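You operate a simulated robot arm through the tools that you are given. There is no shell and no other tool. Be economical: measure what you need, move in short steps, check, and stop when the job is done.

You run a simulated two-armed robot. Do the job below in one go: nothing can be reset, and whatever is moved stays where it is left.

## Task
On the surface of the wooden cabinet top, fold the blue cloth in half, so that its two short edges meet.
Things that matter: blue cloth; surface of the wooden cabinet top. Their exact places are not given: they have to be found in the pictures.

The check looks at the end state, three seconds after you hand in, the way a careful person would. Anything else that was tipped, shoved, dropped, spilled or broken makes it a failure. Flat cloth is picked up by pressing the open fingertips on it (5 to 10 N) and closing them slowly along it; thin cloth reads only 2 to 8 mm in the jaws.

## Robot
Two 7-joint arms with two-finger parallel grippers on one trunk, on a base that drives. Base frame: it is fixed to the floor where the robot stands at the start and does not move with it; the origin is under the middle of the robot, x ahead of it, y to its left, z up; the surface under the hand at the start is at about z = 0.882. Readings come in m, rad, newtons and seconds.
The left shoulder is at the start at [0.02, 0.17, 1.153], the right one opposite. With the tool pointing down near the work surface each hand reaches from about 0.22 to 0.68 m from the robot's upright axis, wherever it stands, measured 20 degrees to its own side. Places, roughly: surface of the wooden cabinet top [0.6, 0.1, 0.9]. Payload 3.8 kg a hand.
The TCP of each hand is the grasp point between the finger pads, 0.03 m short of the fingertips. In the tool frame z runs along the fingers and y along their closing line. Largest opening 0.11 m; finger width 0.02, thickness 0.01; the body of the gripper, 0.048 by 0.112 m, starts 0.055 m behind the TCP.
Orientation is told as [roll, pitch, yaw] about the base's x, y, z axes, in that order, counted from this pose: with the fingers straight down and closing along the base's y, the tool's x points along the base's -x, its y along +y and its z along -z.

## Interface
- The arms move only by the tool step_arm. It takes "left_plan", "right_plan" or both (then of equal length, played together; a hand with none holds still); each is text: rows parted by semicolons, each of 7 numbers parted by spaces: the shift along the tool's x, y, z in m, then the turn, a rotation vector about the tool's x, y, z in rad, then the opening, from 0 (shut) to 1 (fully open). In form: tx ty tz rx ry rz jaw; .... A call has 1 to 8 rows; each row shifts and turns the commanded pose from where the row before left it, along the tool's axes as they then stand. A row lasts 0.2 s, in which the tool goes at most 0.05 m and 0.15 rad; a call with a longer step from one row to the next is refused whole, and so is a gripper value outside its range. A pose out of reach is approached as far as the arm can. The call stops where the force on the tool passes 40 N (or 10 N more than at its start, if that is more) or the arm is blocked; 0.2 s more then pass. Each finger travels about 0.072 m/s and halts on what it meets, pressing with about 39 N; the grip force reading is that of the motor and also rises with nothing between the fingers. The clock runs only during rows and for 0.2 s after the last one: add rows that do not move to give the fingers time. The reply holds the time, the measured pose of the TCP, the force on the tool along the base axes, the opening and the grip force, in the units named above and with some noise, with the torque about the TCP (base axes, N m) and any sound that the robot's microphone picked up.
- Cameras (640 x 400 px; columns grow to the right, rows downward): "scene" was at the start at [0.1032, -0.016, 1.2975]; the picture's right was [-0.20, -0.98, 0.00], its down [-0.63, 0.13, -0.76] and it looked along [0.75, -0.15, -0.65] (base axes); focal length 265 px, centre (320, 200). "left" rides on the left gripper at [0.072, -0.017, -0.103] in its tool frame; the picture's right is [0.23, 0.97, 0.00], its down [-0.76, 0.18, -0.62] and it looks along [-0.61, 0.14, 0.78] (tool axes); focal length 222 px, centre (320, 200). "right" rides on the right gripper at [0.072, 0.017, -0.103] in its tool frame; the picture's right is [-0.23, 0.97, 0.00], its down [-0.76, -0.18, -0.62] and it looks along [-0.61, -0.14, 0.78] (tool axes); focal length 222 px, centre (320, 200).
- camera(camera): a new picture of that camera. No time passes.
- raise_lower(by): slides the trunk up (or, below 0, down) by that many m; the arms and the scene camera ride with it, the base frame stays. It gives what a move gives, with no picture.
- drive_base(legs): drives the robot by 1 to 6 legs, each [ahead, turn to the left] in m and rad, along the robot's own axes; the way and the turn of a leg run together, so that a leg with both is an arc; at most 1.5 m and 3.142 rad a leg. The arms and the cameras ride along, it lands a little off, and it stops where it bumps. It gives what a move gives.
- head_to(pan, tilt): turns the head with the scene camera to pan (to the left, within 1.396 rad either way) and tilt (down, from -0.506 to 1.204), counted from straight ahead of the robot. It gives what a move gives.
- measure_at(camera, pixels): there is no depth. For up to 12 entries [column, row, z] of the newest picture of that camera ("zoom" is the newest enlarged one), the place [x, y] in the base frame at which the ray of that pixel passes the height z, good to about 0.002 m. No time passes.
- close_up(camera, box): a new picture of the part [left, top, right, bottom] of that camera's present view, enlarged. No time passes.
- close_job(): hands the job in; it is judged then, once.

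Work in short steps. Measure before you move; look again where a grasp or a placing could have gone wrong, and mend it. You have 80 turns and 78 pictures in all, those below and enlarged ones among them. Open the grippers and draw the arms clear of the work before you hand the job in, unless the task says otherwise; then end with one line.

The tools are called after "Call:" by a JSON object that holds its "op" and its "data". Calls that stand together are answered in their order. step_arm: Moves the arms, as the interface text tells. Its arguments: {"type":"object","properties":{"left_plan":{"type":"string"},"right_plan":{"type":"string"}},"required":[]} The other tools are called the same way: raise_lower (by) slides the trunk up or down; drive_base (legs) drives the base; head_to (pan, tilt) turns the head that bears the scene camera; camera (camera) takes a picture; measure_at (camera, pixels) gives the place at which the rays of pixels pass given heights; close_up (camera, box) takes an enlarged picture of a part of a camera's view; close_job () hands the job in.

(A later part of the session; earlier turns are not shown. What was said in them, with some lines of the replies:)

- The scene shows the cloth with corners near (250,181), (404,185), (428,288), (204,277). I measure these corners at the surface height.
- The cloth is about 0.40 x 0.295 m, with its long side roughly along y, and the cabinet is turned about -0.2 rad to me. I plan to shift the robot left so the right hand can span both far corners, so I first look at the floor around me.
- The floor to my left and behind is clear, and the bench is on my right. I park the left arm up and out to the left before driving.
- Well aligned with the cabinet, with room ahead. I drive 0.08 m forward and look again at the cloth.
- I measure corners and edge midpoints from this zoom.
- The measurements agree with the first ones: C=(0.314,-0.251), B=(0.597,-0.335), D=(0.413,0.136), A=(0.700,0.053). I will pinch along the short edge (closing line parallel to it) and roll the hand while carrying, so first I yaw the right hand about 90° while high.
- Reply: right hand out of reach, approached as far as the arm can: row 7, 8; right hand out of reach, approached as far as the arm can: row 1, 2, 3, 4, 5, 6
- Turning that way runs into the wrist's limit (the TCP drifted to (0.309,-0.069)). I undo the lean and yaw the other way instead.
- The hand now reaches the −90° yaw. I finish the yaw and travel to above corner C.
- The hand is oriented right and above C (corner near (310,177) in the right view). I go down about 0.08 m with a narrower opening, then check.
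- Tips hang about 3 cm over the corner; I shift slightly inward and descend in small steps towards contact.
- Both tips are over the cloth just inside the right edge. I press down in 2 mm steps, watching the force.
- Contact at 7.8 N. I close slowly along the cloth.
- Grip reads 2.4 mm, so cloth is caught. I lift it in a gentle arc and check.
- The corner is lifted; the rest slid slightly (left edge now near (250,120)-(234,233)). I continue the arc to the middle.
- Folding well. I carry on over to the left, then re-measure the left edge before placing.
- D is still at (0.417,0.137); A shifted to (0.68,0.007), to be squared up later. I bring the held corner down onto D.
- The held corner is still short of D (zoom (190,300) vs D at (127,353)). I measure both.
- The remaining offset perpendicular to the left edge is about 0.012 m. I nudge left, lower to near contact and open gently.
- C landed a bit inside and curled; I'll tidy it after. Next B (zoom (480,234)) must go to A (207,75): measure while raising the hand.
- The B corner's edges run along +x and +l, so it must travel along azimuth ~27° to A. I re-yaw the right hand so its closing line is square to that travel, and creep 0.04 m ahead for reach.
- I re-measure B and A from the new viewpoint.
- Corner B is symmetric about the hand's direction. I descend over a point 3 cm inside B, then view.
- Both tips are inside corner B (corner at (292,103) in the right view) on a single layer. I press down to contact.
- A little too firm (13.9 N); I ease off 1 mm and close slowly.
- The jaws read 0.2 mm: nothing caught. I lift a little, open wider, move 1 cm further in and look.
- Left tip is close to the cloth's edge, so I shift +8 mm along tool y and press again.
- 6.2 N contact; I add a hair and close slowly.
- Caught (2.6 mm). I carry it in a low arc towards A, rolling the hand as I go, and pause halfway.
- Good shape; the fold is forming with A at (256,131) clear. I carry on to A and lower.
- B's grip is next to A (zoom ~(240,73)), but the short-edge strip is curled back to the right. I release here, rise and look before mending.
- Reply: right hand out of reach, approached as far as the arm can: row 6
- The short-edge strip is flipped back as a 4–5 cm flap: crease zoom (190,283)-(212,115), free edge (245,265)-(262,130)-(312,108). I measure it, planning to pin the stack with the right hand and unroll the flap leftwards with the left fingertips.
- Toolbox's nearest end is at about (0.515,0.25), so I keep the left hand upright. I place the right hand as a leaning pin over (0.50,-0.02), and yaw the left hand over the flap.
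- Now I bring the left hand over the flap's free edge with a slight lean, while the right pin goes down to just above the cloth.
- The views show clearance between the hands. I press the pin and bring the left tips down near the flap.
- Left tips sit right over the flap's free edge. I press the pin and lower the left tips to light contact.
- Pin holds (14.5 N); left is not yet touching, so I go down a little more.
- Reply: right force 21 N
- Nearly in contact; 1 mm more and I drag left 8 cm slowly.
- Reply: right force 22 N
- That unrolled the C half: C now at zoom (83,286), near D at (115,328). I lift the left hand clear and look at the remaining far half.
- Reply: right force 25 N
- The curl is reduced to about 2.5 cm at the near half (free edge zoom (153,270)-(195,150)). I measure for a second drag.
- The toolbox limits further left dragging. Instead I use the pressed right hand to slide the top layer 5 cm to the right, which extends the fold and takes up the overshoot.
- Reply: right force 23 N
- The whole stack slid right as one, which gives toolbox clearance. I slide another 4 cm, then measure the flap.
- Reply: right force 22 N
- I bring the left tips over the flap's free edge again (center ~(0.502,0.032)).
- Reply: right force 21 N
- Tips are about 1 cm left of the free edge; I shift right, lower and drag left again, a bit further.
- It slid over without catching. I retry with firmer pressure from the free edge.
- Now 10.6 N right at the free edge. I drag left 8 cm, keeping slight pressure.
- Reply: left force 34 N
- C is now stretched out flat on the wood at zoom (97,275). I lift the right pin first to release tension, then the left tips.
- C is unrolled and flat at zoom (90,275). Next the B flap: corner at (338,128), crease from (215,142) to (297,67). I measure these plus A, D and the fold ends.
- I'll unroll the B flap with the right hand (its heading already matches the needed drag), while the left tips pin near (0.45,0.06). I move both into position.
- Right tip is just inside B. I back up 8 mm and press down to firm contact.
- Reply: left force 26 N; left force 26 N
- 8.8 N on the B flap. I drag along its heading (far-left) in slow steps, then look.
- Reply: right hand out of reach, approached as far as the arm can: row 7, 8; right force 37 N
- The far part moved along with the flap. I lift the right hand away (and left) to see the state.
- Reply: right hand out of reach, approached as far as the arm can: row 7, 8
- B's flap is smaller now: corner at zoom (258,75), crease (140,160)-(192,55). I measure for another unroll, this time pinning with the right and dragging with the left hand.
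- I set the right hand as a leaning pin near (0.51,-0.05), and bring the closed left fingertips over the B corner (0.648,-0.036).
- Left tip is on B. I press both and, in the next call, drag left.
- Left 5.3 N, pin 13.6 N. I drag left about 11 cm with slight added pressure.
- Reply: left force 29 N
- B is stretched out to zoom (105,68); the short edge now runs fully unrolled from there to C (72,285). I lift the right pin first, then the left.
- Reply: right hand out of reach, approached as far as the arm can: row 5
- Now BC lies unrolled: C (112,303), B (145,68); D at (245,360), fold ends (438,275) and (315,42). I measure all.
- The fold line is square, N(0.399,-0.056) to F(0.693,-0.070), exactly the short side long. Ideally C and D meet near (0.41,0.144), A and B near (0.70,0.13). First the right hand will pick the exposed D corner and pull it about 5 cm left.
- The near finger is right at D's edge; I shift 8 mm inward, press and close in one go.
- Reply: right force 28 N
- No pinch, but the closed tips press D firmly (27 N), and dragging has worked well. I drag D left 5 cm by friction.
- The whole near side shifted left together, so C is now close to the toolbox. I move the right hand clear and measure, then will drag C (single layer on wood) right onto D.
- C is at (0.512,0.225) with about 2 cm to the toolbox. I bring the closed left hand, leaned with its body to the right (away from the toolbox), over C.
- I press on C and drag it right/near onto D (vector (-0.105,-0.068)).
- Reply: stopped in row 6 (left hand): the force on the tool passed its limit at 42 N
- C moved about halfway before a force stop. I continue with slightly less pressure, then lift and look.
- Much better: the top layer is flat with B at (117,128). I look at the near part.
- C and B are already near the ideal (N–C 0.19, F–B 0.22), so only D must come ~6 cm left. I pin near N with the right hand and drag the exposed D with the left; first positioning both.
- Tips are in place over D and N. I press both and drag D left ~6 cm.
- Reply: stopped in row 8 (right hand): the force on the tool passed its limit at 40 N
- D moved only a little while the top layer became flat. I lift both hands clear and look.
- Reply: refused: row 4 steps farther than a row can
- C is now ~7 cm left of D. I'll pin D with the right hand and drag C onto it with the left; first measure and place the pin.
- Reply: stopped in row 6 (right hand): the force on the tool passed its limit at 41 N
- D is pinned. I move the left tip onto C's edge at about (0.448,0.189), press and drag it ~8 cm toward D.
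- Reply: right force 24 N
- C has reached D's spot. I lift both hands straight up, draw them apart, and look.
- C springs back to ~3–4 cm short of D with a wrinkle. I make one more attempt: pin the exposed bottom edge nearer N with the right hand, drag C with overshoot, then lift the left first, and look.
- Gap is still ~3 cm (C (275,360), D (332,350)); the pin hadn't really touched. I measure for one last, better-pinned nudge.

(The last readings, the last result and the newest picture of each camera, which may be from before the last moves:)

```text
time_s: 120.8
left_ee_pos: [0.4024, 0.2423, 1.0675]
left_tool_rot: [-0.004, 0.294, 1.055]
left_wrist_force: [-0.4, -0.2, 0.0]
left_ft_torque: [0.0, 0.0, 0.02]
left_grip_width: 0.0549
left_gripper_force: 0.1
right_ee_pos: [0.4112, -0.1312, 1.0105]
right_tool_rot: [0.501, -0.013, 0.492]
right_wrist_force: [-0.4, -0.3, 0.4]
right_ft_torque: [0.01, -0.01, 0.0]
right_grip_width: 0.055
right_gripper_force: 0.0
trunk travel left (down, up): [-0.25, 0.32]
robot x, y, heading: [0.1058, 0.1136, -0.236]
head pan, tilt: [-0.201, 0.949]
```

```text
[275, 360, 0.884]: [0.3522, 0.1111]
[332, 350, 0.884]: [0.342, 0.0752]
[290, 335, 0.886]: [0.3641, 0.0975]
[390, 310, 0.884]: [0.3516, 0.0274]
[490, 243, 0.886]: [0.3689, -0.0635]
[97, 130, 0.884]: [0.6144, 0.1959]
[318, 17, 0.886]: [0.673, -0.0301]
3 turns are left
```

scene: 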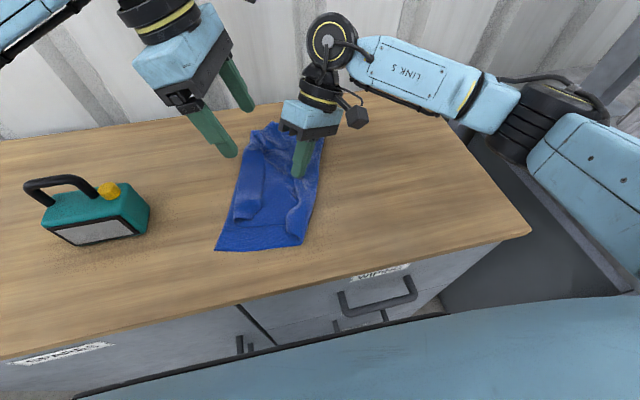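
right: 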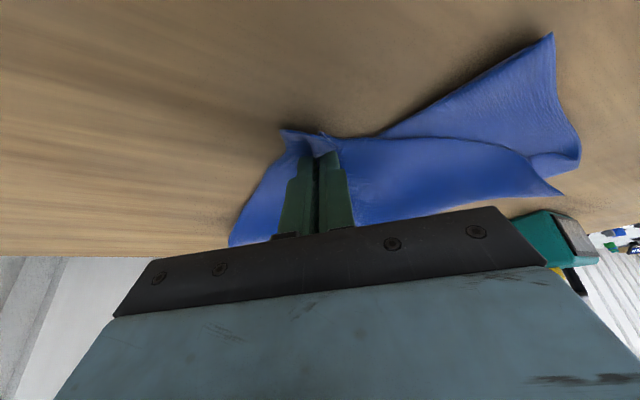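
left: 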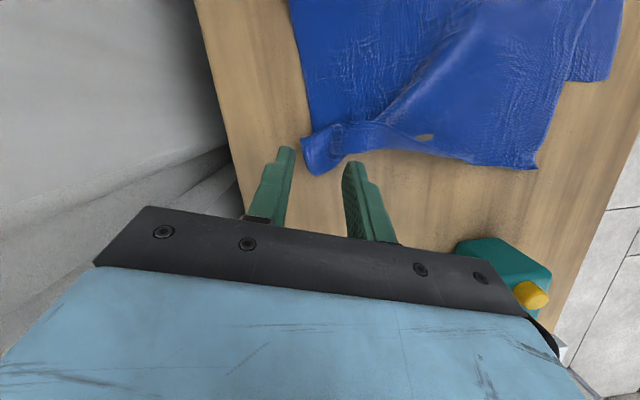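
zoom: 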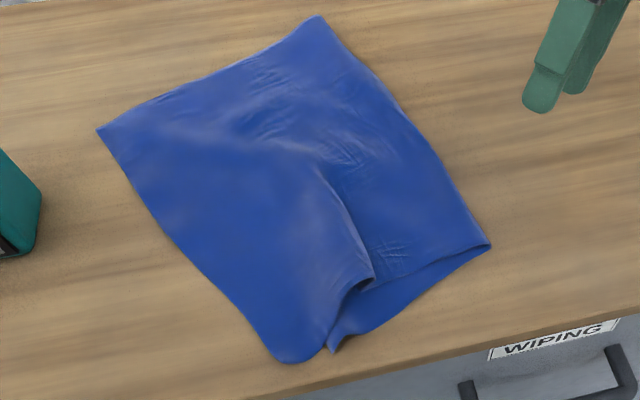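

I do the last nudge: firm pin on the bottom's near edge at (0.356,0.027), drag C ~4 cm toward D, lift the left first, then retract both hands open.

Call:
{"op": "step_arm", "data": {"left_plan": "0.0417 -0.0123 0.0129 0 0 0 0; 0.0417 -0.0123 0.0129 0 0 0 0; 0.0417 -0.0123 0.0129 0 0 0 0; -0.0112 0 0.036 0 0 0 0; -0.0112 0 0.036 0 0 0 0; -0.0112 0 0.036 0 0 0 0; -0.0112 0 0.036 0 0 0 0; -0.0009 0 0.0029 0 0 0 0", "right_plan": "-0.0066 0.033 0.018 0 0 0 0; -0.0066 0.033 0.018 0 0 0 0; -0.0066 0.033 0.018 0 0 0 0; -0.0066 0.033 0.018 0 0 0 0; 0 -0.015 0.0275 0 0 0 0; 0 -0.015 0.0275 0 0 0 0; 0 -0.015 0.0275 0 0 0 0; 0 -0.0018 0.0033 0 0 0 0"}}

Call:
{"op": "step_arm", "data": {"left_plan": "0.0127 -0.0033 0.0042 0 0 0 0; 0.0127 -0.0033 0.0039 0 0 0 0; 0.0127 -0.0033 0.0039 0 0 0 0; 0 0 0 0 0 0 0; 0.0104 0 -0.0335 0 0 0 0; 0.0104 0 -0.0335 0 0 0 0; 0.0104 0 -0.0335 0 0 0 0; -0.03 0.01 -0.03 0 0 0 0"}}

Call:
{"op": "step_arm", "data": {"left_plan": "-0.03 0.02 -0.02 0 0 0 0; -0.04 0.01 -0.02 0 0 0 0; -0.03 0 -0.02 0 0 0 0.5; 0 0 -0.03 0 0 0 1; 0 0 -0.03 0 0 0 1; 0 0 0 0 0 0 1; 0 0 0 0 0 0 1", "right_plan": "0 0.0144 -0.0264 0 0 0 0; 0 0.0144 -0.0264 0 0 0 0; 0 0.0144 -0.0264 0 0 0 0; 0.01 -0.035 -0.02 0 0 0 0; 0.01 -0.035 -0.02 0 0 0 0; 0.01 -0.035 -0.03 0 0 0 0.5; 0.01 -0.035 -0.03 0 0 0 1"}}

Call:
{"op": "close_up", "data": {"camera": "scene", "box": [170, 120, 380, 300]}}

```text
time_s: 122.6
left_ee_pos: [0.3686, 0.1082, 0.9161]
left_tool_rot: [-0.009, 0.295, 1.054]
left_wrist_force: [-0.7, 0.7, 4.3]
left_ft_torque: [0.04, -0.03, -0.05]
left_grip_width: 0.0003
left_gripper_force: 37.4
right_ee_pos: [0.3628, 0.0123, 0.9136]
right_tool_rot: [0.502, -0.019, 0.491]
right_wrist_force: [-2.1, -6.3, 27.4]
right_ft_torque: [-0.06, 0.16, 0.05]
right_grip_width: 0.0
right_gripper_force: 38.2
trunk travel left (down, up): [-0.25, 0.32]
robot x, y, heading: [0.1066, 0.112, -0.238]
head pan, tilt: [-0.201, 0.949]
```

```text
time_s: 123.4
left_ee_pos: [0.3587, 0.0729, 0.9142]
left_tool_rot: [-0.01, 0.299, 1.053]
left_wrist_force: [-0.8, -1.5, 7.3]
left_ft_torque: [-0.05, 0.04, 0.0]
left_grip_width: 0.0001
left_gripper_force: 37.6
right_ee_pos: [0.3628, 0.0132, 0.914]
right_tool_rot: [0.503, -0.02, 0.492]
right_wrist_force: [-1.9, -3.3, 11.3]
right_ft_torque: [-0.05, 0.1, 0.04]
right_grip_width: 0.0002
right_gripper_force: 38.3
trunk travel left (down, up): [-0.25, 0.32]
robot x, y, heading: [0.107, 0.1127, -0.235]
head pan, tilt: [-0.201, 0.949]
stopped in row 3 (right hand): the force on the tool passed its limit at 41 N (the readings are from after the stop); the commanded pose is now the measured one
```

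```text
time_s: 125.0
left_ee_pos: [0.3957, 0.1999, 0.9994]
left_tool_rot: [-0.009, 0.296, 1.055]
left_wrist_force: [-0.2, 0.1, -0.3]
left_ft_torque: [-0.03, 0.01, 0.0]
left_grip_width: 0.11
left_gripper_force: 0.0
right_ee_pos: [0.4075, -0.1561, 1.0232]
right_tool_rot: [0.503, -0.017, 0.491]
right_wrist_force: [-0.4, -0.3, -0.9]
right_ft_torque: [0.03, -0.02, -0.03]
right_grip_width: 0.0803
right_gripper_force: 0.0
trunk travel left (down, up): [-0.25, 0.32]
robot x, y, heading: [0.1083, 0.1158, -0.238]
head pan, tilt: [-0.201, 0.949]
```

```text
2.22 times, centred on (275, 210) of scene
2 turns are left
```

zoom: 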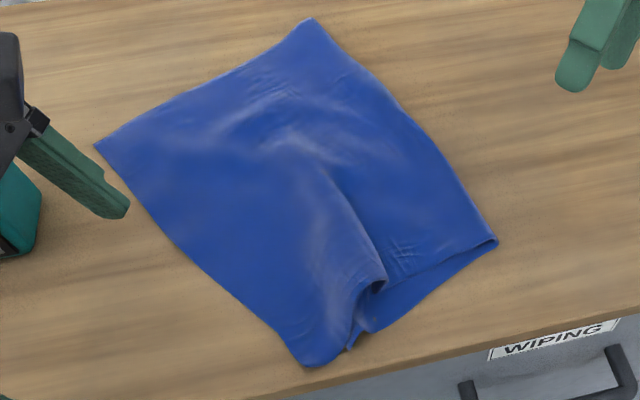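

C and D are now within about 2 cm and the cloth lies folded in two. I raise both open hands well clear.

Call:
{"op": "step_arm", "data": {"left_plan": "0.0104 0 -0.0335 0 0 0 1; 0.0104 0 -0.0335 0 0 0 1; 0.0104 0 -0.0335 0 0 0 1; 0.0104 0 -0.0335 0 0 0 1; 0 0 0 0 0 0 1", "right_plan": "0 0.0144 -0.0264 0 0 0 1; 0 0.0144 -0.0264 0 0 0 1; 0 0.0144 -0.0264 0 0 0 1; 0 0.0144 -0.0264 0 0 0 1; 0 0 0 0 0 0 1"}}

```text
time_s: 126.2
left_ee_pos: [0.3955, 0.2028, 1.1402]
left_tool_rot: [-0.006, 0.296, 1.056]
left_wrist_force: [-0.5, 0.5, 0.8]
left_ft_torque: [-0.01, -0.02, -0.01]
left_grip_width: 0.1097
left_gripper_force: 0.0
right_ee_pos: [0.4057, -0.1581, 1.144]
right_tool_rot: [0.505, -0.017, 0.491]
right_wrist_force: [0.9, -0.8, -0.5]
right_ft_torque: [-0.02, -0.04, 0.01]
right_grip_width: 0.1102
right_gripper_force: 0.1
trunk travel left (down, up): [-0.25, 0.32]
robot x, y, heading: [0.1084, 0.1166, -0.24]
head pan, tilt: [-0.201, 0.949]
1 turns are left
```

Both hands are open and clear, so I hand the job in.

Call:
{"op": "close_job", "data": {}}

```text
The job is handed in.
```

The blue cloth is folded in two on the cabinet top, but the short edges don't meet exactly. The near corners are about 2 cm apart, a wrinkle remains beside them, and I couldn't see the lower far corner to check that end. The cloth ended up a little turned and shifted from where it started; I saw no sign that the toolbox or anything else moved.
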